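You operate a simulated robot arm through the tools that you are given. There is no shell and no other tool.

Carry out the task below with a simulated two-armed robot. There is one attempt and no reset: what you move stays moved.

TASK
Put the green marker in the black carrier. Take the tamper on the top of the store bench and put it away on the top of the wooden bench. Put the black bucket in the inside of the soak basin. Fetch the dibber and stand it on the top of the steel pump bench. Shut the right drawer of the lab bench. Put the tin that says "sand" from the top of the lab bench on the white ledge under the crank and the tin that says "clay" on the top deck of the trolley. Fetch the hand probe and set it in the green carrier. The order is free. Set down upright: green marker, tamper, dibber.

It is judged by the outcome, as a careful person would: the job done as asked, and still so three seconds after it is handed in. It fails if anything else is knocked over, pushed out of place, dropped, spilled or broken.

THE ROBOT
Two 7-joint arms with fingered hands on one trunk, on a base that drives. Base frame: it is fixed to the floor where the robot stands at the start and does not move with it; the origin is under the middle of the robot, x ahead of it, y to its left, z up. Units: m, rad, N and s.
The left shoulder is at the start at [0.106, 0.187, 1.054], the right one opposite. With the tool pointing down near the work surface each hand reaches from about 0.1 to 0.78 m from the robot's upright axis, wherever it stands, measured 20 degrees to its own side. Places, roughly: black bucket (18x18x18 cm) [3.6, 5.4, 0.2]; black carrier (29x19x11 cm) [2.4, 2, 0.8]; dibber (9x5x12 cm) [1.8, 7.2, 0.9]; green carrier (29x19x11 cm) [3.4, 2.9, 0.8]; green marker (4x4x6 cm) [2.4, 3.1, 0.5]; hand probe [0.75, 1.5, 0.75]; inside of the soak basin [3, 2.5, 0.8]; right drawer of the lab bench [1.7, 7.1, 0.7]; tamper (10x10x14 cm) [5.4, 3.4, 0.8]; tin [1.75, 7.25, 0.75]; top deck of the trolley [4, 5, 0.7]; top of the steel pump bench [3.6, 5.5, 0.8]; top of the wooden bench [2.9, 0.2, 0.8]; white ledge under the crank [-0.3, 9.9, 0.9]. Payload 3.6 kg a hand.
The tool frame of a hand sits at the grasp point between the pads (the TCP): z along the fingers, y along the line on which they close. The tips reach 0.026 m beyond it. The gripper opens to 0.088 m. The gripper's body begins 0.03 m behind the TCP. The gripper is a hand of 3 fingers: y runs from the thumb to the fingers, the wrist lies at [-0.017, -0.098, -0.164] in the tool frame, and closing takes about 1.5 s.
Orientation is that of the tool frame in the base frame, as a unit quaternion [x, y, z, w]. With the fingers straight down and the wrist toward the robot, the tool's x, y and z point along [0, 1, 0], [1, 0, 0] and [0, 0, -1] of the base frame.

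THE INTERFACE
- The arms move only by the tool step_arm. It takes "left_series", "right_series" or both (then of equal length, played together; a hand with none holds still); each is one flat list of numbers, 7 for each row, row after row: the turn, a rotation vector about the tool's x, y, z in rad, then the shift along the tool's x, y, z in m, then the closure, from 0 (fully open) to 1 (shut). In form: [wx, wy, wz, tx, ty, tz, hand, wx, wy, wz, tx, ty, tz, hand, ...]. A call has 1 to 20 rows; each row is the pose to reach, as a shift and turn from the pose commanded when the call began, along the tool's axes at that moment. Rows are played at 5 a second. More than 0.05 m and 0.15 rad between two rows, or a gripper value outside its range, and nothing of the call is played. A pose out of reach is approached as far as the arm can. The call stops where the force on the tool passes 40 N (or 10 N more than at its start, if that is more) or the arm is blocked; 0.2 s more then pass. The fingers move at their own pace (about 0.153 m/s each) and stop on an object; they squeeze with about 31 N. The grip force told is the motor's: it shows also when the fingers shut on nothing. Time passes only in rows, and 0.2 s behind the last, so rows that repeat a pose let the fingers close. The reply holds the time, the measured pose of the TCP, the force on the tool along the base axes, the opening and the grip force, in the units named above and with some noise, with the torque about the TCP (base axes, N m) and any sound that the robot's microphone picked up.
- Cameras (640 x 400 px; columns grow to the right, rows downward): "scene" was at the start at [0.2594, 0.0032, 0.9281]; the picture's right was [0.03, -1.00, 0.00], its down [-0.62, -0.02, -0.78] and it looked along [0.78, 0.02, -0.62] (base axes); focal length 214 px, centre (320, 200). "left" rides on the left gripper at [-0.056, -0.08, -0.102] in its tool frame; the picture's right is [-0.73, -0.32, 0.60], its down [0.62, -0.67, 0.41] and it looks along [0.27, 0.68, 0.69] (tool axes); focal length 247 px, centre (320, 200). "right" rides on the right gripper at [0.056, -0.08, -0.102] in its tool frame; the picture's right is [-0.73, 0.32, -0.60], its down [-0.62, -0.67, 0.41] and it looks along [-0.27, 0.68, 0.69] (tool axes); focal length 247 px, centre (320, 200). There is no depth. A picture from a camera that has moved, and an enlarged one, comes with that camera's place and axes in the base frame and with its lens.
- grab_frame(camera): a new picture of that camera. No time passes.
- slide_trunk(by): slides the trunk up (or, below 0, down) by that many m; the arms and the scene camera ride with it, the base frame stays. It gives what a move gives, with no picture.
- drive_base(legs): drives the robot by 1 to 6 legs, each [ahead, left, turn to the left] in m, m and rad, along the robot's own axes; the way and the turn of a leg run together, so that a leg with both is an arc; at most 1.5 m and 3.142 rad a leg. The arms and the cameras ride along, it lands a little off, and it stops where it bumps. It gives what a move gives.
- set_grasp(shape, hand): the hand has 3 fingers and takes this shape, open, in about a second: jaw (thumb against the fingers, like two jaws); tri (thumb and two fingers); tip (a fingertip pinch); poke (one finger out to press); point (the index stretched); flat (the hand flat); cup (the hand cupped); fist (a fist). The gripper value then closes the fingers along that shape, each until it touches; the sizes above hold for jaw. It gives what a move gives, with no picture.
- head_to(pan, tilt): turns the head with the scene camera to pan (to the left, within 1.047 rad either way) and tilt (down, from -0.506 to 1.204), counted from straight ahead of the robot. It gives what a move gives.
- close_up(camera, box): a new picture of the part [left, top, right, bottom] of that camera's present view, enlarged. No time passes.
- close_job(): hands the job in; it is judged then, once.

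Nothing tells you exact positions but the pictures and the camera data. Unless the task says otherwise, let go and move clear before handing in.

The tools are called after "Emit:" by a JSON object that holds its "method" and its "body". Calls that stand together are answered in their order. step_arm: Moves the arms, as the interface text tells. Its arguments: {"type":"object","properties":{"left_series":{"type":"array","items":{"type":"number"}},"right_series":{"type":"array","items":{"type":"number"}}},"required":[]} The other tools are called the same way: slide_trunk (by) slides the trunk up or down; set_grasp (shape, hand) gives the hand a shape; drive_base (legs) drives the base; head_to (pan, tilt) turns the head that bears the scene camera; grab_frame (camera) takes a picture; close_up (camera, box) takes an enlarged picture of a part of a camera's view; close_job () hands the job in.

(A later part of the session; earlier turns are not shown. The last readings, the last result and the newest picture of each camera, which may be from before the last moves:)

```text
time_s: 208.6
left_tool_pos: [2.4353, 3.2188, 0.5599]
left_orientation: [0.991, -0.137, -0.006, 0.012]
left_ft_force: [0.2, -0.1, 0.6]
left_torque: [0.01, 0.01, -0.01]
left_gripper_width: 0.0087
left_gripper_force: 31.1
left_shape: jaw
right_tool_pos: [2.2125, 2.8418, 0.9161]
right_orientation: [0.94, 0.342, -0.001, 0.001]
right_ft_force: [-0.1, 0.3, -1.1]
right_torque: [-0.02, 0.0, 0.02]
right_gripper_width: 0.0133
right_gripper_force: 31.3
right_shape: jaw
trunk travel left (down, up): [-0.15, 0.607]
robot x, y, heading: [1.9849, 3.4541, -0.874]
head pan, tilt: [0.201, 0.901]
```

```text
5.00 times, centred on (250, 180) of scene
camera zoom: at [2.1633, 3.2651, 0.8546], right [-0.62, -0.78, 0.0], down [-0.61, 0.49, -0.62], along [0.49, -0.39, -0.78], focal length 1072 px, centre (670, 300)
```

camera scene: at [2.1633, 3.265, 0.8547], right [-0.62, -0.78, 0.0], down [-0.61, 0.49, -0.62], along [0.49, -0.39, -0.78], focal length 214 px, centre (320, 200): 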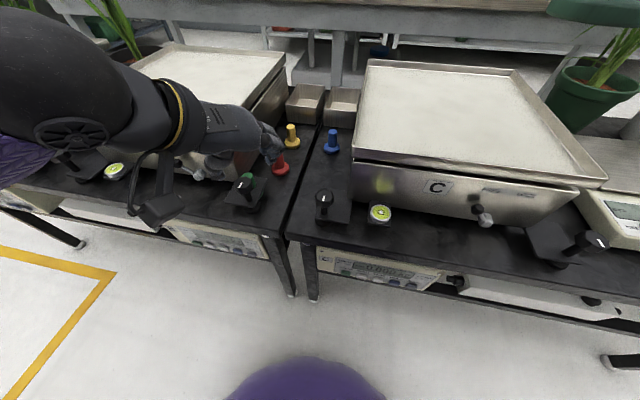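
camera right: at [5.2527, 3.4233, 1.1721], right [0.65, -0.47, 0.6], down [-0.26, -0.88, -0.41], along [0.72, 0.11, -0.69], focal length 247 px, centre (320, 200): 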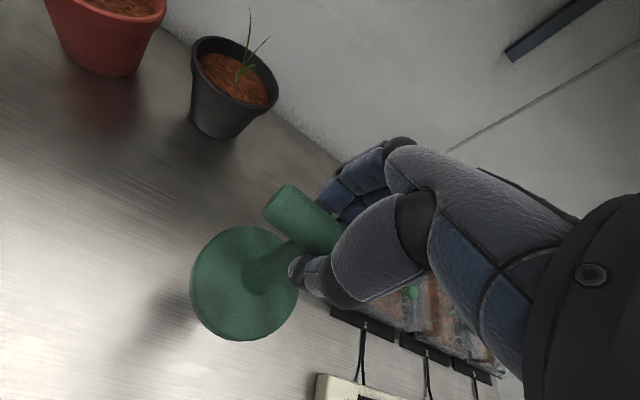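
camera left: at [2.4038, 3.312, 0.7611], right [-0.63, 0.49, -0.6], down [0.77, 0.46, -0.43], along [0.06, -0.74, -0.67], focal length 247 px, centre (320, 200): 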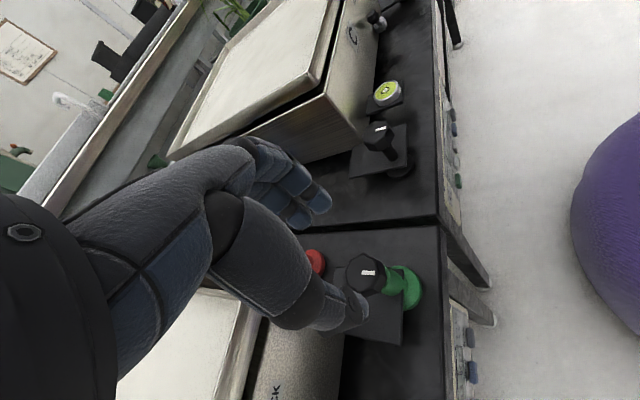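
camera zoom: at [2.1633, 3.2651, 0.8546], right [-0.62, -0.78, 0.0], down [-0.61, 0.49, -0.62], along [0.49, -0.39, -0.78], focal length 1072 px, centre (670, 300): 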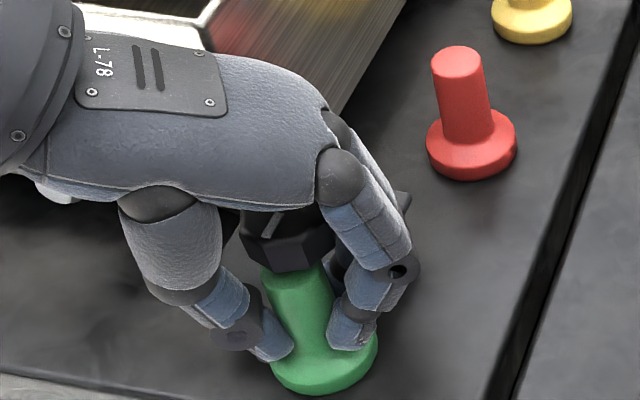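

Gripped with 31 N and the marker stayed put. Lifting gently.

Emit:
{"method": "step_arm", "body": {"left_series": [0, 0, 0, 0, 0, 0, 1, 0, 0, 0, 0, 0, -0.005, 1, 0, 0, 0, 0, 0, -0.015, 1, 0, 0, 0, 0, 0, -0.03, 1]}}

Emit:
{"method": "close_up", "body": {"camera": "scene", "box": [200, 120, 300, 220]}}

```text
time_s: 209.4
left_tool_pos: [2.4339, 3.222, 0.5708]
left_orientation: [0.991, -0.137, -0.008, 0.001]
left_ft_force: [3.9, -13.1, -26.4]
left_torque: [0.18, -0.03, 0.0]
left_gripper_width: 0.0067
left_gripper_force: 30.4
left_shape: jaw
right_tool_pos: [2.2143, 2.8412, 0.9149]
right_orientation: [0.94, 0.341, -0.002, -0.002]
right_ft_force: [-0.6, -0.2, -1.0]
right_torque: [-0.01, 0.03, -0.01]
right_gripper_width: 0.0135
right_gripper_force: 30.5
right_shape: jaw
trunk travel left (down, up): [-0.15, 0.607]
robot x, y, heading: [1.9849, 3.4521, -0.875]
head pan, tilt: [0.201, 0.901]
stopped in row 4 (left hand): the force on the tool passed its limit at 46 N (the readings are from after the stop); the commanded pose is now the measured one
```

```text
4.00 times, centred on (250, 170) of scene
camera zoom: at [2.1642, 3.2635, 0.8539], right [-0.62, -0.78, 0.0], down [-0.61, 0.49, -0.62], along [0.48, -0.39, -0.79], focal length 858 px, centre (600, 320)
```

zoom: 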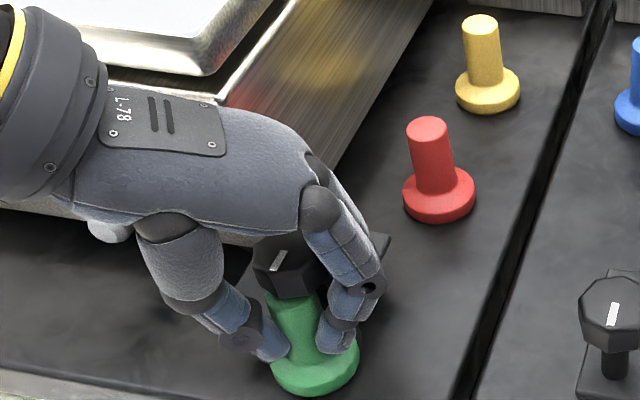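

Lifting is blocked — the stem and fingertips are caught under the scale's bracket plate (z≈0.543). I'll lower back, drag the marker sideways out from under the plate while gripping, and then lift.

Emit:
{"method": "step_arm", "body": {"left_series": [0, 0, 0, 0.0007, 0.0024, 0.005, 1, 0, 0, 0, 0.0007, 0.0024, 0.0093, 1, 0, 0, 0, 0.0007, 0.0024, 0.0093, 1]}}

Emit:
{"method": "close_up", "body": {"camera": "scene", "box": [200, 120, 300, 220]}}

```text
time_s: 210.2
left_tool_pos: [2.4334, 3.2187, 0.5666]
left_orientation: [0.991, -0.136, -0.007, 0.007]
left_ft_force: [0.8, -0.7, 1.8]
left_torque: [-0.01, -0.01, 0.02]
left_gripper_width: 0.008
left_gripper_force: 31.0
left_shape: jaw
right_tool_pos: [2.2124, 2.8429, 0.9173]
right_orientation: [0.94, 0.342, -0.001, 0.0]
right_ft_force: [-0.4, 0.1, -2.7]
right_torque: [-0.02, -0.05, 0.01]
right_gripper_width: 0.0136
right_gripper_force: 30.5
right_shape: jaw
trunk travel left (down, up): [-0.15, 0.607]
robot x, y, heading: [1.9877, 3.4547, -0.873]
head pan, tilt: [0.201, 0.901]
```

```text
4.00 times, centred on (250, 170) of scene
camera zoom: at [2.1631, 3.2651, 0.8548], right [-0.62, -0.78, 0.0], down [-0.61, 0.49, -0.62], along [0.49, -0.39, -0.78], focal length 858 px, centre (600, 320)
```

zoom: 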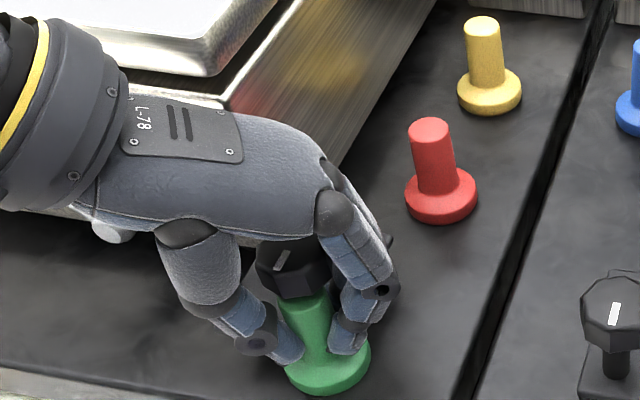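

Emit:
{"method": "step_arm", "body": {"left_series": [0, 0, 0, -0.0071, 0.0103, 0.0, 1, 0, 0, 0, -0.0142, 0.0206, 0.0, 1, 0, 0, 0, -0.0212, 0.0309, 0.0, 1, 0, 0, 0, -0.0283, 0.0412, 0.0, 1, 0, 0, 0, -0.034, 0.0494, 0.0, 1]}}

Emit:
{"method": "close_up", "body": {"camera": "scene", "box": [200, 120, 300, 220]}}

Emit:
{"method": "grab_frame", "body": {"camera": "left"}}

```text
time_s: 211.4
left_tool_pos: [2.3891, 3.1816, 0.5663]
left_orientation: [0.991, -0.136, -0.005, 0.004]
left_ft_force: [9.2, 8.5, 11.3]
left_torque: [0.35, -0.22, -0.03]
left_gripper_width: 0.0095
left_gripper_force: 31.2
left_shape: jaw
right_tool_pos: [2.2132, 2.8439, 0.9163]
right_orientation: [0.94, 0.342, -0.002, 0.001]
right_ft_force: [-0.7, 0.9, -1.3]
right_torque: [-0.01, 0.03, 0.0]
right_gripper_width: 0.0135
right_gripper_force: 31.2
right_shape: jaw
trunk travel left (down, up): [-0.15, 0.607]
robot x, y, heading: [1.9861, 3.4584, -0.871]
head pan, tilt: [0.201, 0.901]
```

```text
4.00 times, centred on (250, 170) of scene
camera zoom: at [2.1634, 3.2656, 0.8549], right [-0.62, -0.78, 0.0], down [-0.61, 0.49, -0.62], along [0.49, -0.39, -0.78], focal length 858 px, centre (600, 320)
```

zoom: 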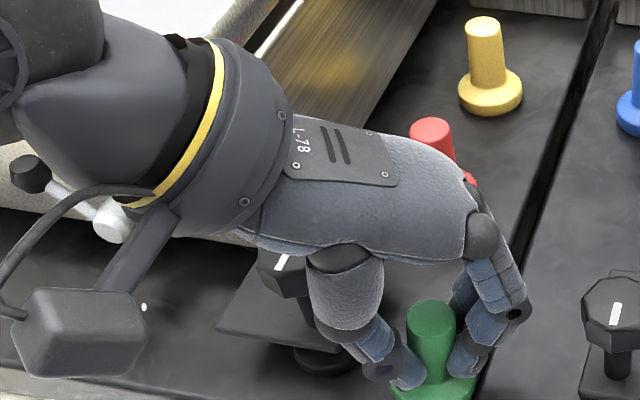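

```text
taken
camera left: at [2.3571, 3.2748, 0.6666], right [-0.63, 0.5, -0.6], down [0.78, 0.47, -0.42], along [0.07, -0.73, -0.68], focal length 247 px, centre (320, 200)
```

left: 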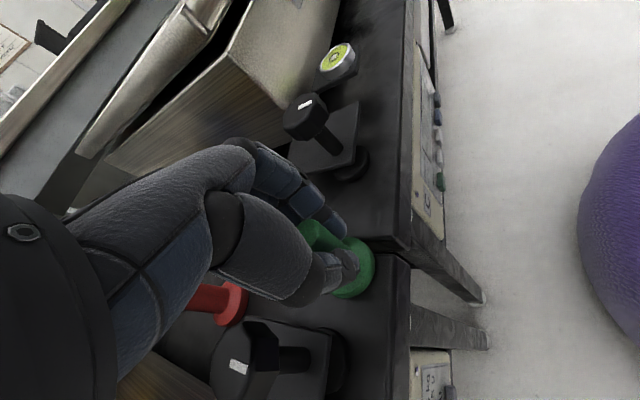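

The marker came out from under the plate. Now lifting.

Emit:
{"method": "step_arm", "body": {"left_series": [0, 0, 0, 0, 0, -0.006, 1, 0, 0, 0, 0, 0, -0.015, 1, 0, 0, 0, 0, 0, -0.03, 1, 0, 0, 0, 0, 0, -0.05, 1]}}

Emit:
{"method": "close_up", "body": {"camera": "scene", "box": [200, 100, 320, 200]}}

Emit:
{"method": "grab_frame", "body": {"camera": "left"}}

```text
time_s: 212.4
left_tool_pos: [2.3876, 3.1807, 0.6149]
left_orientation: [0.99, -0.137, -0.007, 0.005]
left_ft_force: [0.2, -0.4, -1.0]
left_torque: [-0.01, 0.02, 0.01]
left_gripper_width: 0.0097
left_gripper_force: 31.2
left_shape: jaw
right_tool_pos: [2.2138, 2.8424, 0.9159]
right_orientation: [0.94, 0.342, -0.001, 0.001]
right_ft_force: [0.0, 0.1, -1.5]
right_torque: [0.0, 0.02, 0.02]
right_gripper_width: 0.0134
right_gripper_force: 31.3
right_shape: jaw
trunk travel left (down, up): [-0.15, 0.607]
robot x, y, heading: [1.9874, 3.4584, -0.874]
head pan, tilt: [0.201, 0.901]
```

```text
4.00 times, centred on (260, 150) of scene
camera zoom: at [2.1632, 3.2649, 0.8546], right [-0.62, -0.78, 0.0], down [-0.61, 0.49, -0.62], along [0.49, -0.39, -0.78], focal length 858 px, centre (560, 400)
```

zoom: 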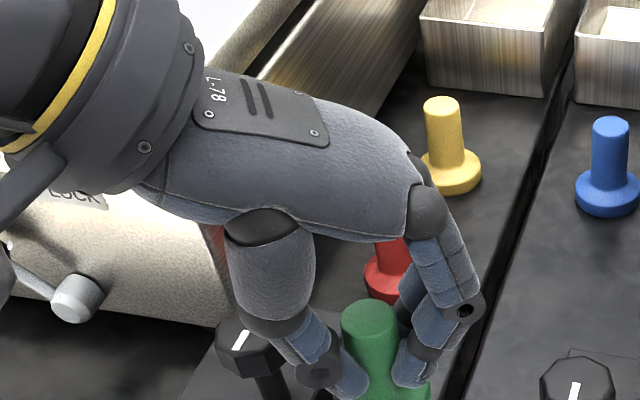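

```text
taken
camera left: at [2.3563, 3.2742, 0.7167], right [-0.63, 0.5, -0.59], down [0.77, 0.47, -0.43], along [0.06, -0.73, -0.68], focal length 247 px, centre (320, 200)
```

left: 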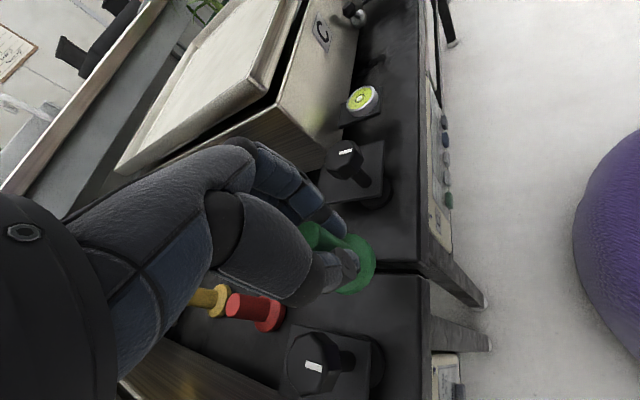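

The marker is held upright and clear; the other markers and scales are undisturbed. Raising everything and driving back around to the black carrier.

Emit:
{"method": "step_arm", "body": {"left_series": [0, 0, 0, 0, 0, -0.035, 1, 0, 0, 0, 0, 0, -0.07, 1, 0, 0, 0, 0, 0, -0.105, 1, 0, 0, 0, 0, 0, -0.14, 1]}}

Emit:
{"method": "slide_trunk", "body": {"by": 0.35}}

Emit:
{"method": "grab_frame", "body": {"camera": "scene"}}

```text
time_s: 213.4
left_tool_pos: [2.3891, 3.1837, 0.7569]
left_orientation: [0.991, -0.137, -0.008, 0.003]
left_ft_force: [0.7, -0.3, -0.8]
left_torque: [0.02, 0.01, -0.01]
left_gripper_width: 0.0095
left_gripper_force: 31.1
left_shape: jaw
right_tool_pos: [2.2134, 2.8436, 0.9156]
right_orientation: [0.94, 0.342, 0.0, 0.0]
right_ft_force: [0.3, -0.7, -1.1]
right_torque: [0.03, 0.0, 0.0]
right_gripper_width: 0.0136
right_gripper_force: 30.6
right_shape: jaw
trunk travel left (down, up): [-0.15, 0.607]
robot x, y, heading: [1.9848, 3.4534, -0.875]
head pan, tilt: [0.201, 0.901]
```

```text
time_s: 216.9
left_tool_pos: [2.3899, 3.1833, 1.1051]
left_orientation: [0.99, -0.137, -0.006, 0.005]
left_ft_force: [0.2, -0.1, -0.7]
left_torque: [-0.01, 0.04, -0.01]
left_gripper_width: 0.0096
left_gripper_force: 30.7
left_shape: jaw
right_tool_pos: [2.2137, 2.8423, 1.2645]
right_orientation: [0.94, 0.342, -0.002, 0.0]
right_ft_force: [0.2, 0.5, -0.8]
right_torque: [0.02, 0.01, -0.01]
right_gripper_width: 0.0135
right_gripper_force: 31.3
right_shape: jaw
trunk travel left (down, up): [-0.5, 0.257]
robot x, y, heading: [1.9874, 3.4562, -0.87]
head pan, tilt: [0.201, 0.901]
```

```text
taken
camera scene: at [2.1309, 3.3035, 1.2313], right [-0.62, -0.78, 0.0], down [-0.61, 0.49, -0.62], along [0.49, -0.39, -0.78], focal length 214 px, centre (320, 200)
```

scene: 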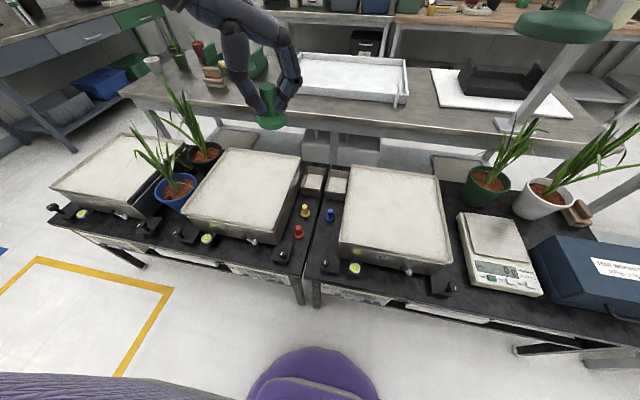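

Emit:
{"method": "drive_base", "body": {"legs": [[-0.2, 0, 0], [0, 0.8, 0], [0, 0.8, 0], [1.2, 0, 0], [1.05, 0, 0], [0, 0, -1.57]]}}

Emit:
{"method": "head_to", "body": {"pan": -0.3, "tilt": 0.45}}

Emit:
{"method": "grab_frame", "body": {"camera": "scene"}}

```text
time_s: 240.8
left_tool_pos: [4.1741, 2.4425, 1.1063]
left_orientation: [-0.582, 0.813, 0.008, 0.002]
left_ft_force: [0.4, -0.9, -0.5]
left_torque: [-0.03, -0.03, 0.01]
left_gripper_width: 0.009
left_gripper_force: 31.1
left_shape: jaw
right_tool_pos: [3.8439, 2.6389, 1.2657]
right_orientation: [0.895, -0.447, -0.001, 0.0]
right_ft_force: [0.5, -0.6, -1.6]
right_torque: [-0.02, 0.0, -0.01]
right_gripper_width: 0.0133
right_gripper_force: 31.1
right_shape: jaw
trunk travel left (down, up): [-0.5, 0.257]
robot x, y, heading: [4.4696, 2.8301, -2.499]
head pan, tilt: [0.201, 0.901]
```

```text
time_s: 241.7
left_tool_pos: [4.1733, 2.4426, 1.1062]
left_orientation: [-0.582, 0.813, 0.008, 0.003]
left_ft_force: [0.2, -0.6, -1.2]
left_torque: [0.0, 0.0, -0.02]
left_gripper_width: 0.0093
left_gripper_force: 30.7
left_shape: jaw
right_tool_pos: [3.8437, 2.6381, 1.2656]
right_orientation: [0.894, -0.448, -0.002, -0.001]
right_ft_force: [0.2, 0.1, -2.2]
right_torque: [0.01, 0.01, 0.01]
right_gripper_width: 0.0132
right_gripper_force: 31.5
right_shape: jaw
trunk travel left (down, up): [-0.5, 0.257]
robot x, y, heading: [4.4644, 2.8321, -2.497]
head pan, tilt: [-0.3, 0.45]
```

```text
taken
camera scene: at [4.2694, 2.7185, 1.2696], right [-0.34, 0.94, 0.0], down [0.41, 0.15, -0.9], along [-0.85, -0.3, -0.44], focal length 214 px, centre (320, 200)
```

scene: 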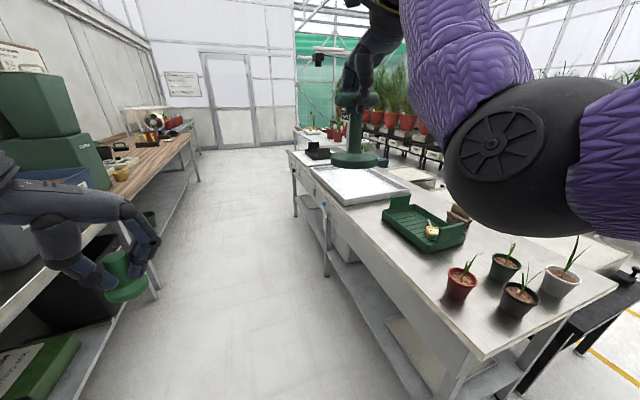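

Emit:
{"method": "drive_base", "body": {"legs": [[0, 0, 0.045], [1.0, 0.0, 0], [0.9, 0.0, 0]]}}

Emit:
{"method": "head_to", "body": {"pan": -0.9, "tilt": 0.5}}

Emit:
{"method": "grab_frame", "body": {"camera": "scene"}}

```text
time_s: 251.7
left_tool_pos: [2.7294, 1.2061, 1.1047]
left_orientation: [-0.604, 0.797, 0.007, 0.003]
left_ft_force: [-0.9, -0.6, -0.6]
left_torque: [-0.03, -0.01, 0.0]
left_gripper_width: 0.0095
left_gripper_force: 30.9
left_shape: jaw
right_tool_pos: [2.3907, 1.3828, 1.2666]
right_orientation: [0.906, -0.423, -0.001, -0.001]
right_ft_force: [-0.8, -0.5, -1.7]
right_torque: [0.01, 0.0, -0.02]
right_gripper_width: 0.0131
right_gripper_force: 31.3
right_shape: jaw
trunk travel left (down, up): [-0.5, 0.257]
robot x, y, heading: [3.0033, 1.606, -2.444]
head pan, tilt: [-0.3, 0.45]
```

```text
time_s: 252.7
left_tool_pos: [2.7301, 1.2061, 1.1055]
left_orientation: [-0.602, 0.798, 0.008, 0.001]
left_ft_force: [-0.5, 0.1, -0.3]
left_torque: [-0.02, -0.01, 0.0]
left_gripper_width: 0.0091
left_gripper_force: 30.9
left_shape: jaw
right_tool_pos: [2.3895, 1.3827, 1.2652]
right_orientation: [0.906, -0.424, -0.001, -0.002]
right_ft_force: [0.4, 0.3, -1.0]
right_torque: [0.01, -0.01, -0.01]
right_gripper_width: 0.0134
right_gripper_force: 31.2
right_shape: jaw
trunk travel left (down, up): [-0.5, 0.257]
robot x, y, heading: [3.0051, 1.6035, -2.444]
head pan, tilt: [-0.901, 0.499]
```

```text
taken
camera scene: at [2.806, 1.5397, 1.2653], right [0.2, 0.98, 0.0], down [0.47, -0.1, -0.88], along [-0.86, 0.18, -0.48], focal length 214 px, centre (320, 200)
```

scene: 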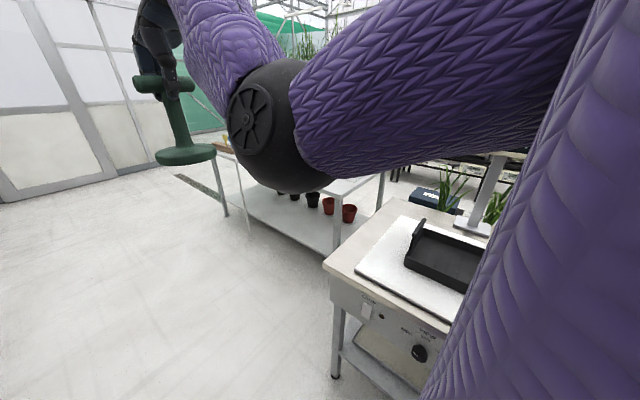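

I'm next to the black carrier; a pole with an overhead device stands behind it. I'll lower a little for clearance and turn to face the bench.

Emit:
{"method": "slide_trunk", "body": {"by": -0.12}}

Emit:
{"method": "drive_base", "body": {"legs": [[0, 0, -1.57]]}}

Emit:
{"method": "head_to", "body": {"pan": 0.25, "tilt": 0.6}}

Emit:
{"method": "grab_frame", "body": {"camera": "scene"}}

Emit:
{"method": "grab_frame", "body": {"camera": "left"}}

```text
time_s: 254.2
left_tool_pos: [2.7304, 1.2056, 0.9854]
left_orientation: [-0.603, 0.798, 0.008, 0.001]
left_ft_force: [-0.8, 0.0, -0.1]
left_torque: [0.01, -0.05, -0.02]
left_gripper_width: 0.009
left_gripper_force: 30.4
left_shape: jaw
right_tool_pos: [2.3894, 1.3832, 1.147]
right_orientation: [0.906, -0.424, -0.002, 0.0]
right_ft_force: [1.5, -0.1, -1.2]
right_torque: [0.01, 0.01, 0.02]
right_gripper_width: 0.0135
right_gripper_force: 31.4
right_shape: jaw
trunk travel left (down, up): [-0.38, 0.377]
robot x, y, heading: [3.0014, 1.6045, -2.447]
head pan, tilt: [-0.901, 0.499]
```

```text
time_s: 258.4
left_tool_pos: [2.5996, 1.8798, 0.9853]
left_orientation: [0.138, 0.99, 0.005, 0.007]
left_ft_force: [0.3, 0.0, -0.2]
left_torque: [0.02, 0.05, 0.01]
left_gripper_width: 0.0091
left_gripper_force: 31.4
left_shape: jaw
right_tool_pos: [2.7777, 2.2208, 1.1469]
right_orientation: [-0.34, 0.94, 0.001, 0.002]
right_ft_force: [-0.7, -0.3, -2.4]
right_torque: [0.01, 0.0, -0.03]
right_gripper_width: 0.0132
right_gripper_force: 31.1
right_shape: jaw
trunk travel left (down, up): [-0.38, 0.377]
robot x, y, heading: [3.0032, 1.611, 2.266]
head pan, tilt: [-0.901, 0.499]
```

```text
time_s: 259.8
left_tool_pos: [2.5994, 1.8797, 0.9874]
left_orientation: [0.138, 0.99, 0.004, 0.007]
left_ft_force: [-0.4, -0.1, -0.2]
left_torque: [0.01, -0.01, -0.04]
left_gripper_width: 0.0093
left_gripper_force: 30.5
left_shape: jaw
right_tool_pos: [2.7773, 2.2201, 1.1462]
right_orientation: [-0.341, 0.94, -0.001, 0.002]
right_ft_force: [0.9, 0.2, -2.0]
right_torque: [-0.01, -0.01, -0.01]
right_gripper_width: 0.0132
right_gripper_force: 31.1
right_shape: jaw
trunk travel left (down, up): [-0.38, 0.377]
robot x, y, heading: [3.0051, 1.6045, 2.262]
head pan, tilt: [0.25, 0.6]
```

```text
taken
camera scene: at [2.8341, 1.7731, 1.13], right [0.59, 0.81, 0.0], down [0.46, -0.33, -0.82], along [-0.67, 0.48, -0.57], focal length 214 px, centre (320, 200)
```

scene: 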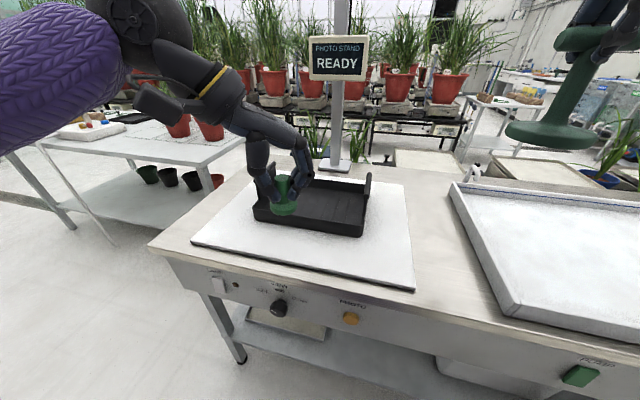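

```text
taken
camera left: at [2.631, 1.7877, 1.0867], right [0.63, -0.5, -0.59], down [-0.78, -0.47, -0.43], along [-0.06, 0.73, -0.68], focal length 247 px, centre (320, 200)
```

left: 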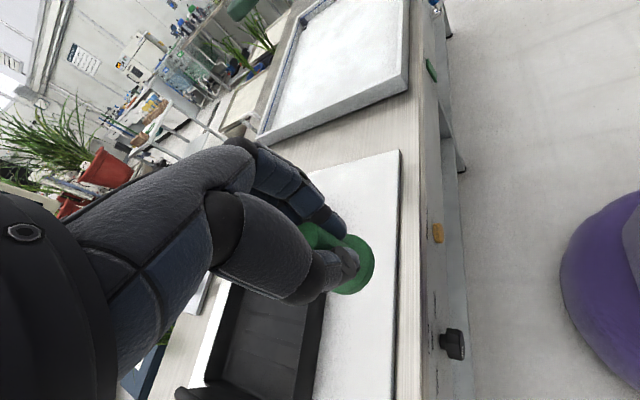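

Emit:
{"method": "close_up", "body": {"camera": "scene", "box": [220, 120, 420, 260]}}

```text
2.86 times, centred on (320, 190) of scene
camera zoom: at [2.8341, 1.7731, 1.13], right [0.59, 0.81, 0.0], down [0.46, -0.33, -0.82], along [-0.67, 0.48, -0.57], focal length 613 px, centre (320, 229)
```

zoom: 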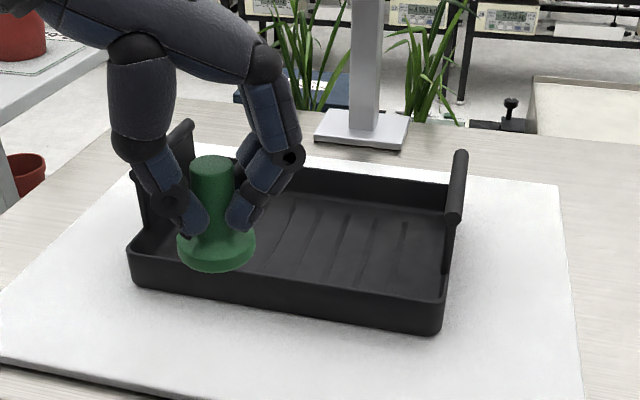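

The black carrier's tray centre is near (2.423, 2.057), floor z≈0.78. Moving closer.

Emit:
{"method": "drive_base", "body": {"legs": [[0.14, 0, 0]]}}

Emit:
{"method": "grab_frame", "body": {"camera": "scene"}}

Emit:
{"method": "close_up", "body": {"camera": "left", "box": [180, 150, 480, 400]}}

```text
time_s: 261.1
left_tool_pos: [2.5104, 1.9892, 0.9855]
left_orientation: [0.138, 0.99, 0.003, 0.007]
left_ft_force: [0.8, 0.0, 0.5]
left_torque: [-0.03, -0.01, -0.02]
left_gripper_width: 0.0092
left_gripper_force: 30.9
left_shape: jaw
right_tool_pos: [2.6886, 2.3289, 1.1452]
right_orientation: [-0.34, 0.94, -0.001, 0.002]
right_ft_force: [-0.3, 0.8, -1.7]
right_torque: [-0.01, 0.01, 0.02]
right_gripper_width: 0.0134
right_gripper_force: 30.4
right_shape: jaw
trunk travel left (down, up): [-0.38, 0.377]
robot x, y, heading: [2.9123, 1.7137, 2.266]
head pan, tilt: [0.25, 0.6]
```

```text
taken
camera scene: at [2.7438, 1.8816, 1.1295], right [0.59, 0.81, 0.0], down [0.46, -0.33, -0.82], along [-0.67, 0.48, -0.57], focal length 214 px, centre (320, 200)
```

scene: 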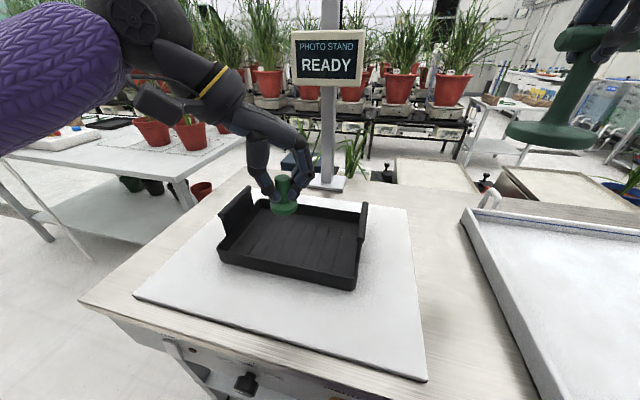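

```text
1.60 times, centred on (330, 275) of left
camera zoom: at [2.5409, 1.8963, 1.0861], right [0.63, -0.5, -0.59], down [-0.78, -0.47, -0.43], along [-0.06, 0.73, -0.68], focal length 395 px, centre (304, 80)
```

zoom: 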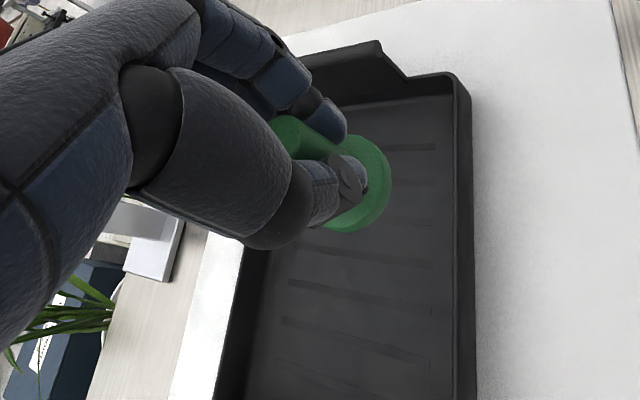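

Emit:
{"method": "step_arm", "body": {"left_series": [0, 0, 0, 0.0332, 0.013, 0, 1, 0, 0, 0, 0.0665, 0.026, 0, 1, 0, 0, 0, 0.0997, 0.039, 0, 1, 0, 0, 0, 0.1002, 0.0387, 0.035, 1, 0, 0, 0, 0.1006, 0.0384, 0.07, 1, 0, 0, 0, 0.1011, 0.0382, 0.105, 1, 0, 0, 0, 0.1014, 0.038, 0.13, 1]}}

Emit:
{"method": "close_up", "body": {"camera": "scene", "box": [180, 140, 400, 300]}}

Emit:
{"method": "close_up", "body": {"camera": "left", "box": [180, 150, 480, 400]}}

```text
time_s: 262.7
left_tool_pos: [2.4271, 2.0522, 0.8547]
left_orientation: [0.138, 0.99, 0.004, 0.008]
left_ft_force: [-0.1, 0.6, -1.5]
left_torque: [0.04, 0.01, 0.02]
left_gripper_width: 0.0092
left_gripper_force: 30.9
left_shape: jaw
right_tool_pos: [2.6899, 2.3271, 1.1459]
right_orientation: [-0.34, 0.94, -0.001, 0.002]
right_ft_force: [-0.3, 1.0, -2.1]
right_torque: [0.04, -0.03, 0.0]
right_gripper_width: 0.0131
right_gripper_force: 30.7
right_shape: jaw
trunk travel left (down, up): [-0.38, 0.377]
robot x, y, heading: [2.9135, 1.7185, 2.264]
head pan, tilt: [0.25, 0.6]
```

```text
2.50 times, centred on (290, 220) of scene
camera zoom: at [2.7448, 1.8805, 1.1299], right [0.59, 0.81, 0.0], down [0.46, -0.33, -0.82], along [-0.67, 0.48, -0.57], focal length 536 px, centre (395, 150)
```

zoom: 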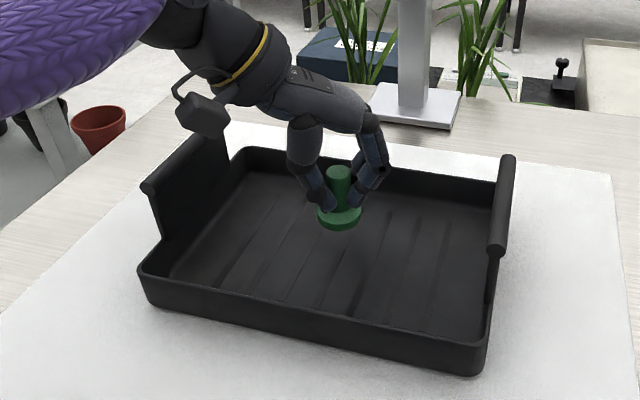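

```text
1.60 times, centred on (330, 275) of left
camera zoom: at [2.4581, 1.9601, 0.9553], right [0.63, -0.5, -0.59], down [-0.78, -0.47, -0.42], along [-0.06, 0.73, -0.68], focal length 395 px, centre (304, 80)
```

zoom: 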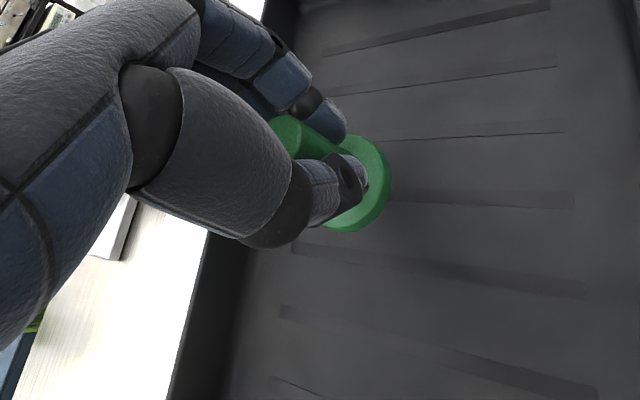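

Emit:
{"method": "step_arm", "body": {"left_series": [0, 0, 0, 0, 0, 0.006, 1, 0, 0, 0, 0, 0, 0.012, 1, 0, 0, 0, 0, 0, 0.016, 1]}}

Emit:
{"method": "close_up", "body": {"camera": "scene", "box": [240, 170, 340, 250]}}

```text
time_s: 263.5
left_tool_pos: [2.4261, 2.0533, 0.8369]
left_orientation: [0.139, 0.99, 0.004, 0.007]
left_ft_force: [-0.9, -0.4, -0.6]
left_torque: [0.02, -0.01, 0.02]
left_gripper_width: 0.0091
left_gripper_force: 31.3
left_shape: jaw
right_tool_pos: [2.6891, 2.3276, 1.1452]
right_orientation: [-0.341, 0.94, 0.0, 0.003]
right_ft_force: [-0.1, 0.1, -2.3]
right_torque: [0.03, 0.02, 0.0]
right_gripper_width: 0.0133
right_gripper_force: 30.9
right_shape: jaw
trunk travel left (down, up): [-0.38, 0.377]
robot x, y, heading: [2.9123, 1.7174, 2.263]
head pan, tilt: [0.25, 0.6]
```

```text
5.00 times, centred on (290, 210) of scene
camera zoom: at [2.7448, 1.8804, 1.1299], right [0.59, 0.81, 0.0], down [0.46, -0.33, -0.82], along [-0.67, 0.48, -0.57], focal length 1072 px, centre (470, 150)
```

zoom: 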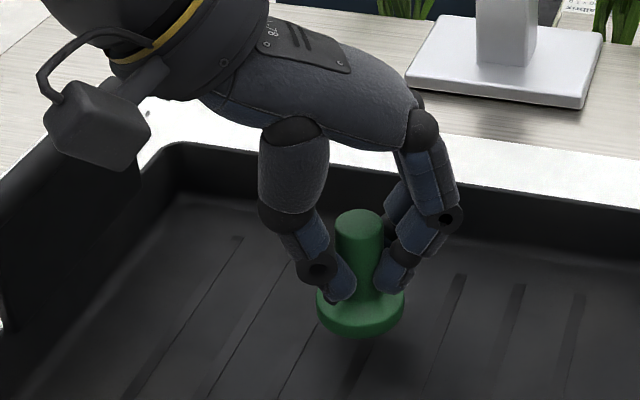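

Emit:
{"method": "step_arm", "body": {"left_series": [0, 0, 0, 0, 0, 0.004, 1, 0, 0, 0, 0, 0, 0.008, 1, 0, 0, 0, 0, 0, 0.008, 1]}}

Emit:
{"method": "close_up", "body": {"camera": "scene", "box": [240, 170, 340, 250]}}

```text
time_s: 264.3
left_tool_pos: [2.426, 2.054, 0.8304]
left_orientation: [0.139, 0.99, 0.004, 0.008]
left_ft_force: [-1.3, 1.0, -1.1]
left_torque: [0.01, 0.02, 0.05]
left_gripper_width: 0.0092
left_gripper_force: 31.5
left_shape: jaw
right_tool_pos: [2.6896, 2.3272, 1.1451]
right_orientation: [-0.341, 0.94, 0.0, 0.001]
right_ft_force: [0.2, 0.0, -1.3]
right_torque: [0.0, 0.02, 0.03]
right_gripper_width: 0.0129
right_gripper_force: 31.1
right_shape: jaw
trunk travel left (down, up): [-0.38, 0.377]
robot x, y, heading: [2.9099, 1.716, 2.262]
head pan, tilt: [0.25, 0.6]
```

```text
5.00 times, centred on (290, 210) of scene
camera zoom: at [2.7449, 1.8803, 1.13], right [0.59, 0.81, 0.0], down [0.46, -0.33, -0.82], along [-0.67, 0.48, -0.57], focal length 1072 px, centre (470, 150)
```

zoom: 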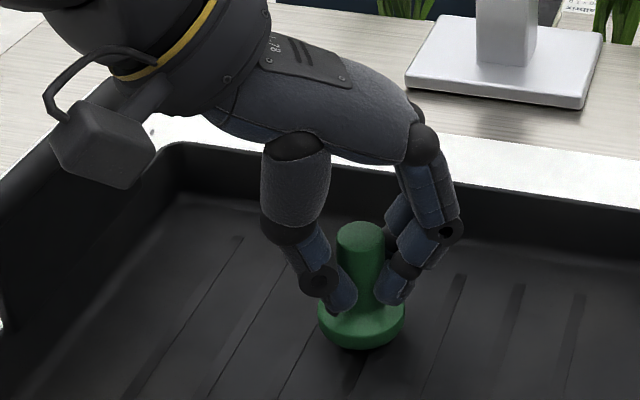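

Emit:
{"method": "step_arm", "body": {"left_series": [0, 0, 0, 0, 0, 0.003, 1, 0, 0, 0, 0, 0, 0.006, 1, 0, 0, 0, 0, 0, 0.006, 1]}}

Emit:
{"method": "close_up", "body": {"camera": "scene", "box": [240, 170, 340, 250]}}

```text
time_s: 265.1
left_tool_pos: [2.4264, 2.0526, 0.824]
left_orientation: [0.138, 0.99, 0.004, 0.007]
left_ft_force: [0.5, -0.7, 0.2]
left_torque: [-0.02, 0.01, 0.01]
left_gripper_width: 0.0092
left_gripper_force: 31.0
left_shape: jaw
right_tool_pos: [2.6887, 2.3278, 1.1454]
right_orientation: [-0.34, 0.94, 0.0, 0.002]
right_ft_force: [0.7, -0.2, -0.5]
right_torque: [0.04, 0.01, 0.01]
right_gripper_width: 0.0133
right_gripper_force: 31.4
right_shape: jaw
trunk travel left (down, up): [-0.38, 0.377]
robot x, y, heading: [2.9145, 1.7153, 2.269]
head pan, tilt: [0.25, 0.6]
```

```text
5.00 times, centred on (290, 210) of scene
camera zoom: at [2.7449, 1.8803, 1.13], right [0.59, 0.81, 0.0], down [0.46, -0.33, -0.82], along [-0.67, 0.48, -0.57], focal length 1072 px, centre (470, 150)
```

zoom: 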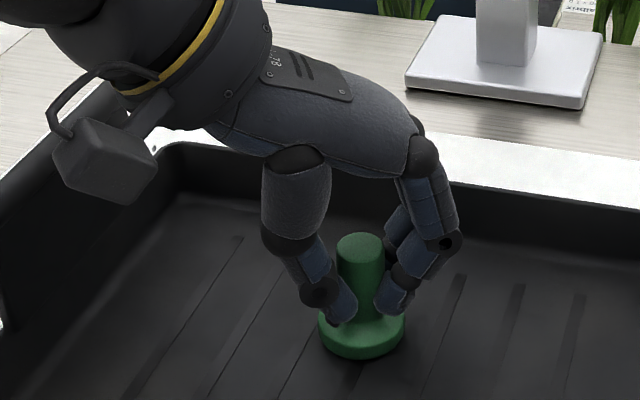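

Emit:
{"method": "step_arm", "body": {"left_series": [0, 0, 0, 0, 0, 0.003, 1, 0, 0, 0, 0, 0, 0.006, 1, 0, 0, 0, 0, 0, 0.006, 1]}}

Emit:
{"method": "close_up", "body": {"camera": "scene", "box": [240, 170, 340, 250]}}

```text
time_s: 265.9
left_tool_pos: [2.427, 2.0538, 0.8213]
left_orientation: [0.138, 0.99, 0.006, 0.004]
left_ft_force: [-1.1, -1.7, 9.8]
left_torque: [-0.01, -0.05, 0.0]
left_gripper_width: 0.0098
left_gripper_force: 30.5
left_shape: jaw
right_tool_pos: [2.6905, 2.3272, 1.1462]
right_orientation: [-0.34, 0.94, 0.0, 0.002]
right_ft_force: [-0.5, 0.3, -1.7]
right_torque: [0.02, 0.01, 0.0]
right_gripper_width: 0.0132
right_gripper_force: 31.4
right_shape: jaw
trunk travel left (down, up): [-0.38, 0.377]
robot x, y, heading: [2.9108, 1.7141, 2.264]
head pan, tilt: [0.25, 0.6]
```

```text
5.00 times, centred on (290, 210) of scene
camera zoom: at [2.7454, 1.8797, 1.1303], right [0.59, 0.81, 0.0], down [0.46, -0.33, -0.83], along [-0.67, 0.48, -0.56], focal length 1072 px, centre (470, 150)
```

zoom: 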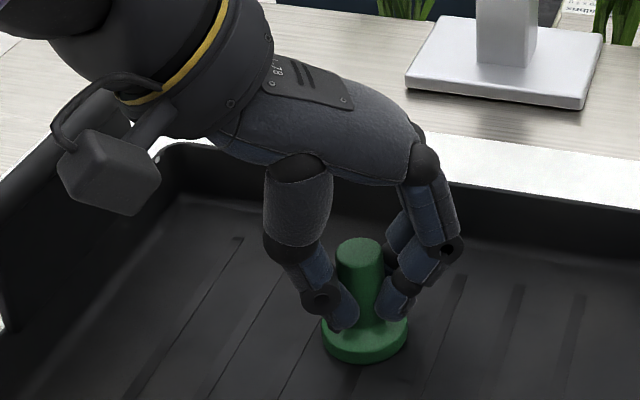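

Contact with the tray floor. I'll relieve the pressure slightly and open.

Emit:
{"method": "step_arm", "body": {"left_series": [0, 0, 0, 0, 0, -0.003, 1, 0, 0, 0, 0, 0, -0.003, 0.9, 0, 0, 0, 0, 0, -0.003, 0.8, 0, 0, 0, 0, 0, -0.003, 0.7, 0, 0, 0, 0, 0, -0.003, 0.6, 0, 0, 0, 0, 0, -0.003, 0.45, 0, 0, 0, 0, 0, -0.003, 0.3]}}

Emit:
{"method": "close_up", "body": {"camera": "scene", "box": [240, 170, 340, 250]}}

```text
time_s: 267.5
left_tool_pos: [2.4266, 2.0528, 0.8214]
left_orientation: [0.138, 0.99, 0.004, 0.007]
left_ft_force: [-0.9, -1.0, 0.0]
left_torque: [0.02, -0.02, 0.0]
left_gripper_width: 0.0615
left_gripper_force: 0.0
left_shape: jaw
right_tool_pos: [2.6899, 2.3269, 1.1461]
right_orientation: [-0.34, 0.94, 0.0, 0.002]
right_ft_force: [0.0, -0.7, -1.3]
right_torque: [0.04, 0.05, 0.02]
right_gripper_width: 0.0131
right_gripper_force: 31.1
right_shape: jaw
trunk travel left (down, up): [-0.38, 0.377]
robot x, y, heading: [2.9134, 1.7179, 2.265]
head pan, tilt: [0.25, 0.6]
```

```text
5.00 times, centred on (290, 210) of scene
camera zoom: at [2.7449, 1.8803, 1.13], right [0.59, 0.81, 0.0], down [0.46, -0.33, -0.82], along [-0.67, 0.48, -0.57], focal length 1072 px, centre (470, 150)
```

zoom: 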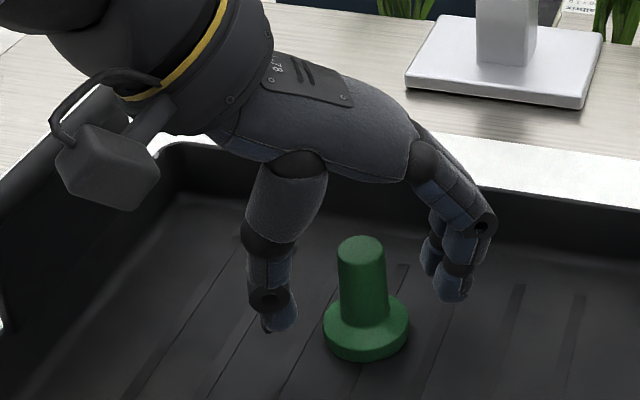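

The green marker stands upright in the black carrier. Lifting the hand clear.

Emit:
{"method": "step_arm", "body": {"left_series": [0, 0, 0, 0, 0, -0.04, 0.3, 0, 0, 0, 0, 0, -0.08, 0.3, 0, 0, 0, 0, 0, -0.12, 0.3, 0, 0, 0, 0, 0, -0.16, 0.3, 0, 0, 0, -0.03, -0.03, -0.18, 0.3, 0, 0, 0, -0.06, -0.06, -0.18, 0.1]}}

Emit:
{"method": "drive_base", "body": {"legs": [[-0.15, 0, 0]]}}

Emit:
{"method": "grab_frame", "body": {"camera": "scene"}}

```text
time_s: 268.9
left_tool_pos: [2.4679, 1.9764, 1.0009]
left_orientation: [0.139, 0.99, 0.004, 0.007]
left_ft_force: [0.1, 0.6, 0.4]
left_torque: [0.03, -0.01, 0.0]
left_gripper_width: 0.0792
left_gripper_force: 0.0
left_shape: jaw
right_tool_pos: [2.6887, 2.3271, 1.1463]
right_orientation: [-0.341, 0.94, 0.001, 0.003]
right_ft_force: [0.5, -0.1, -1.9]
right_torque: [0.02, -0.05, -0.01]
right_gripper_width: 0.0131
right_gripper_force: 31.3
right_shape: jaw
trunk travel left (down, up): [-0.38, 0.377]
robot x, y, heading: [2.9123, 1.7137, 2.26]
head pan, tilt: [0.25, 0.6]
```

```text
time_s: 270.3
left_tool_pos: [2.5639, 1.8583, 1.0011]
left_orientation: [0.139, 0.99, 0.004, 0.007]
left_ft_force: [-0.2, -0.6, -0.3]
left_torque: [0.04, 0.01, 0.02]
left_gripper_width: 0.079
left_gripper_force: 0.1
left_shape: jaw
right_tool_pos: [2.788, 2.2099, 1.1464]
right_orientation: [-0.34, 0.94, 0.001, 0.002]
right_ft_force: [-0.2, -0.6, -1.8]
right_torque: [0.01, -0.01, 0.02]
right_gripper_width: 0.0131
right_gripper_force: 31.5
right_shape: jaw
trunk travel left (down, up): [-0.38, 0.377]
robot x, y, heading: [3.012, 1.5971, 2.26]
head pan, tilt: [0.25, 0.6]
```

```text
taken
camera scene: at [2.8432, 1.7625, 1.1303], right [0.59, 0.81, 0.0], down [0.46, -0.33, -0.83], along [-0.67, 0.49, -0.56], focal length 214 px, centre (320, 200)
```

scene: 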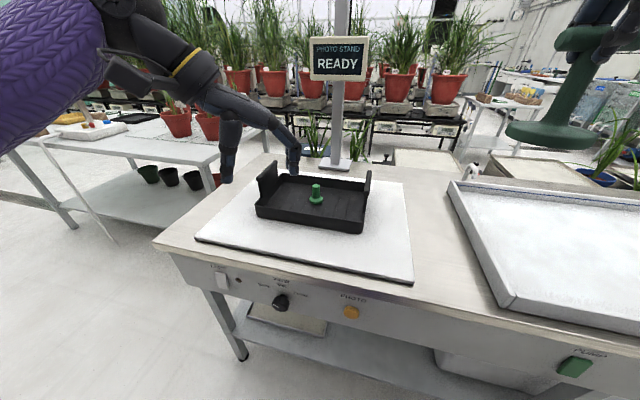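

The marker is in place. Next, the tamper goes to the wooden bench behind me; I'll turn and look for a clear spot.

Emit:
{"method": "slide_trunk", "body": {"by": 0.1}}

Emit:
{"method": "drive_base", "body": {"legs": [[0, 0, 1.57], [0.75, 0, 0], [0, 0, 1.57]]}}

Emit:
{"method": "head_to", "body": {"pan": 0.0, "tilt": 0.55}}

Emit:
{"method": "grab_frame", "body": {"camera": "scene"}}

```text
time_s: 271.6
left_tool_pos: [2.5635, 1.8607, 1.1009]
left_orientation: [0.139, 0.99, 0.004, 0.006]
left_ft_force: [-0.2, -0.1, -0.5]
left_torque: [-0.01, 0.01, 0.04]
left_gripper_width: 0.079
left_gripper_force: 0.1
left_shape: jaw
right_tool_pos: [2.7855, 2.2112, 1.2447]
right_orientation: [-0.338, 0.941, 0.0, 0.001]
right_ft_force: [-0.9, 0.6, -1.2]
right_torque: [-0.02, 0.0, -0.01]
right_gripper_width: 0.0131
right_gripper_force: 31.0
right_shape: jaw
trunk travel left (down, up): [-0.48, 0.277]
robot x, y, heading: [3.007, 1.5991, 2.263]
head pan, tilt: [0.25, 0.6]
```

```text
time_s: 283.4
left_tool_pos: [2.913, 0.8714, 1.1012]
left_orientation: [0.993, -0.117, -0.008, 0.005]
left_ft_force: [0.5, 0.0, -0.1]
left_torque: [0.0, -0.01, -0.01]
left_gripper_width: 0.0787
left_gripper_force: 0.0
left_shape: jaw
right_tool_pos: [2.7065, 0.5105, 1.2462]
right_orientation: [0.932, 0.361, -0.002, -0.001]
right_ft_force: [0.2, 0.9, -1.1]
right_torque: [0.02, 0.01, 0.04]
right_gripper_width: 0.0129
right_gripper_force: 31.2
right_shape: jaw
trunk travel left (down, up): [-0.48, 0.277]
robot x, y, heading: [2.4566, 1.1123, -0.833]
head pan, tilt: [0.25, 0.6]
```

```text
time_s: 284.1
left_tool_pos: [2.9148, 0.8717, 1.0996]
left_orientation: [0.993, -0.117, -0.007, 0.005]
left_ft_force: [-1.0, 0.3, -0.4]
left_torque: [0.01, -0.01, 0.0]
left_gripper_width: 0.0791
left_gripper_force: 0.1
left_shape: jaw
right_tool_pos: [2.7053, 0.51, 1.245]
right_orientation: [0.933, 0.36, -0.001, -0.001]
right_ft_force: [-0.1, 0.2, -2.2]
right_torque: [-0.03, -0.02, 0.0]
right_gripper_width: 0.0128
right_gripper_force: 30.6
right_shape: jaw
trunk travel left (down, up): [-0.48, 0.277]
robot x, y, heading: [2.4539, 1.1093, -0.828]
head pan, tilt: [0.0, 0.55]
```

```text
taken
camera scene: at [2.6062, 0.9445, 1.2399], right [-0.74, -0.67, 0.0], down [-0.35, 0.39, -0.85], along [0.57, -0.63, -0.52], focal length 214 px, centre (320, 200)
```

scene: 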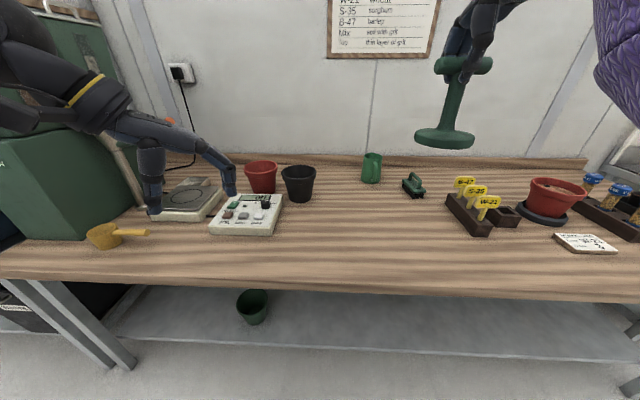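

Emit:
{"method": "grab_frame", "body": {"camera": "right"}}

Emit:
{"method": "grab_frame", "body": {"camera": "left"}}

Emit:
{"method": "close_up", "body": {"camera": "scene", "box": [280, 140, 540, 300]}}

```text
taken
camera right: at [2.6945, 0.6072, 1.3471], right [-0.33, -0.73, 0.6], down [-0.91, 0.07, -0.41], along [0.25, -0.68, -0.69], focal length 247 px, centre (320, 200)
```

right: 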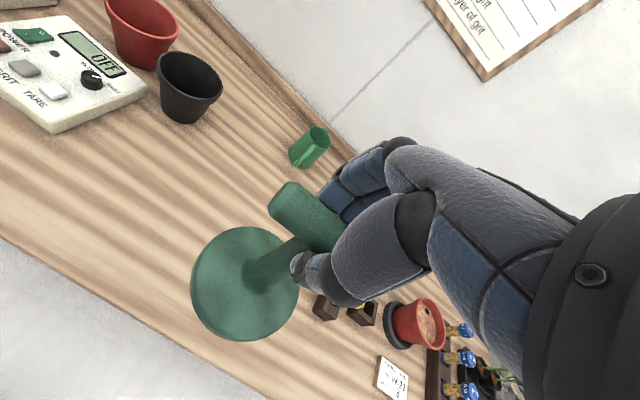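

```text
taken
camera left: at [2.8791, 0.9628, 1.2021], right [-0.65, 0.48, -0.59], down [0.75, 0.5, -0.43], along [0.09, -0.72, -0.68], focal length 247 px, centre (320, 200)
```

left: 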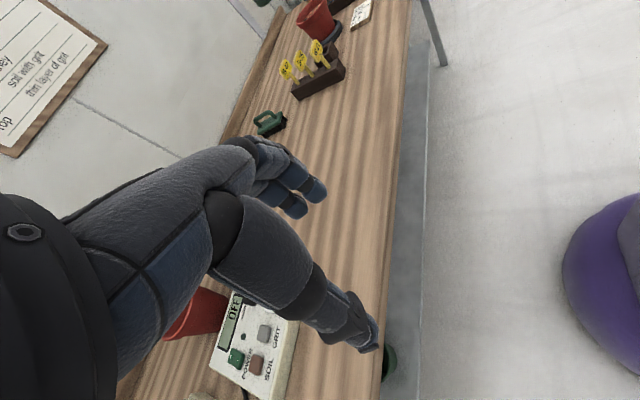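

```text
2.46 times, centred on (410, 220) of scene
camera zoom: at [2.6062, 0.9445, 1.2399], right [-0.74, -0.67, 0.0], down [-0.35, 0.39, -0.85], along [0.57, -0.63, -0.52], focal length 528 px, centre (98, 151)
```

zoom: 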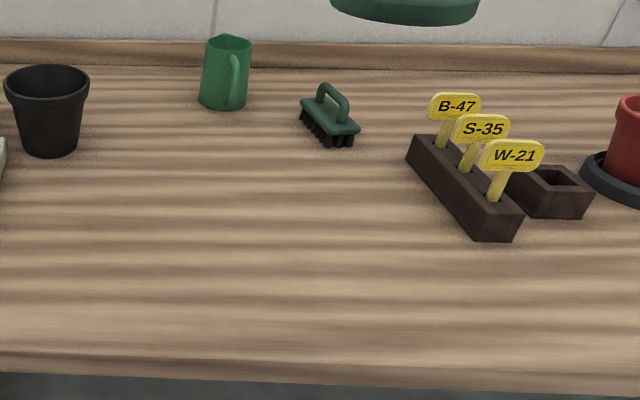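

There's a clear area on the wooden bench in front (about (2.85, 0.39)). I'll move closer and lower the trunk.

Emit:
{"method": "drive_base", "body": {"legs": [[0.18, 0, -0.04]]}}

Emit:
{"method": "slide_trunk", "body": {"by": -0.15}}

Emit:
{"method": "grab_frame", "body": {"camera": "scene"}}

Emit:
{"method": "grab_frame", "body": {"camera": "right"}}

```text
time_s: 285.6
left_tool_pos: [3.0231, 0.7155, 1.1002]
left_orientation: [0.99, -0.138, -0.007, 0.004]
left_ft_force: [0.4, -0.3, -0.5]
left_torque: [0.04, 0.02, -0.02]
left_gripper_width: 0.079
left_gripper_force: 0.0
left_shape: jaw
right_tool_pos: [2.8007, 0.3624, 1.244]
right_orientation: [0.94, 0.342, -0.002, -0.001]
right_ft_force: [-0.5, -0.3, -1.1]
right_torque: [-0.01, 0.01, 0.01]
right_gripper_width: 0.0129
right_gripper_force: 31.0
right_shape: jaw
trunk travel left (down, up): [-0.48, 0.277]
robot x, y, heading: [2.5762, 0.9743, -0.872]
head pan, tilt: [0.0, 0.55]
```

```text
time_s: 287.4
left_tool_pos: [3.0224, 0.7166, 0.9505]
left_orientation: [0.99, -0.137, -0.006, 0.004]
left_ft_force: [0.5, 0.0, 0.2]
left_torque: [-0.01, -0.01, -0.01]
left_gripper_width: 0.0788
left_gripper_force: 0.0
left_shape: jaw
right_tool_pos: [2.7995, 0.364, 1.0963]
right_orientation: [0.94, 0.341, -0.002, 0.0]
right_ft_force: [-0.2, 0.3, -1.7]
right_torque: [0.03, -0.02, 0.02]
right_gripper_width: 0.0127
right_gripper_force: 31.0
right_shape: jaw
trunk travel left (down, up): [-0.33, 0.427]
robot x, y, heading: [2.5726, 0.9772, -0.876]
head pan, tilt: [0.0, 0.55]
```

```text
taken
camera scene: at [2.7279, 0.79, 1.081], right [-0.77, -0.64, 0.0], down [-0.34, 0.4, -0.85], along [0.55, -0.65, -0.52], focal length 214 px, centre (320, 200)
```

scene: 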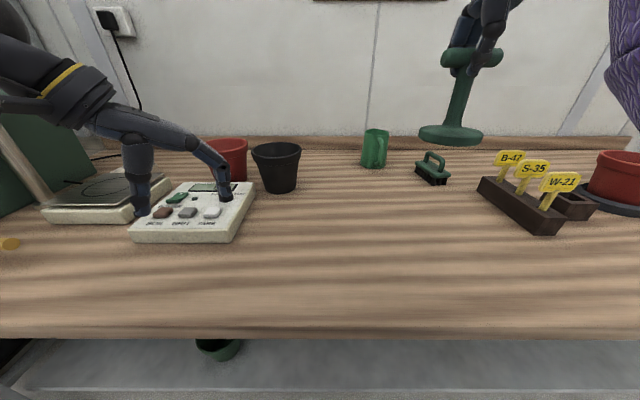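

```text
taken
camera right: at [2.7918, 0.462, 1.1978], right [-0.36, -0.71, 0.6], down [-0.91, 0.11, -0.41], along [0.23, -0.69, -0.69], focal length 247 px, centre (320, 200)
```

right: 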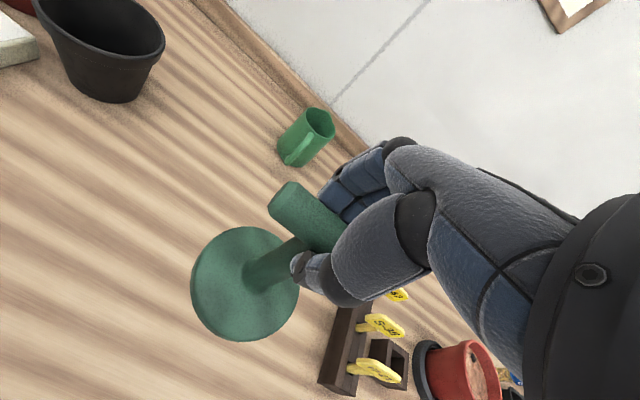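

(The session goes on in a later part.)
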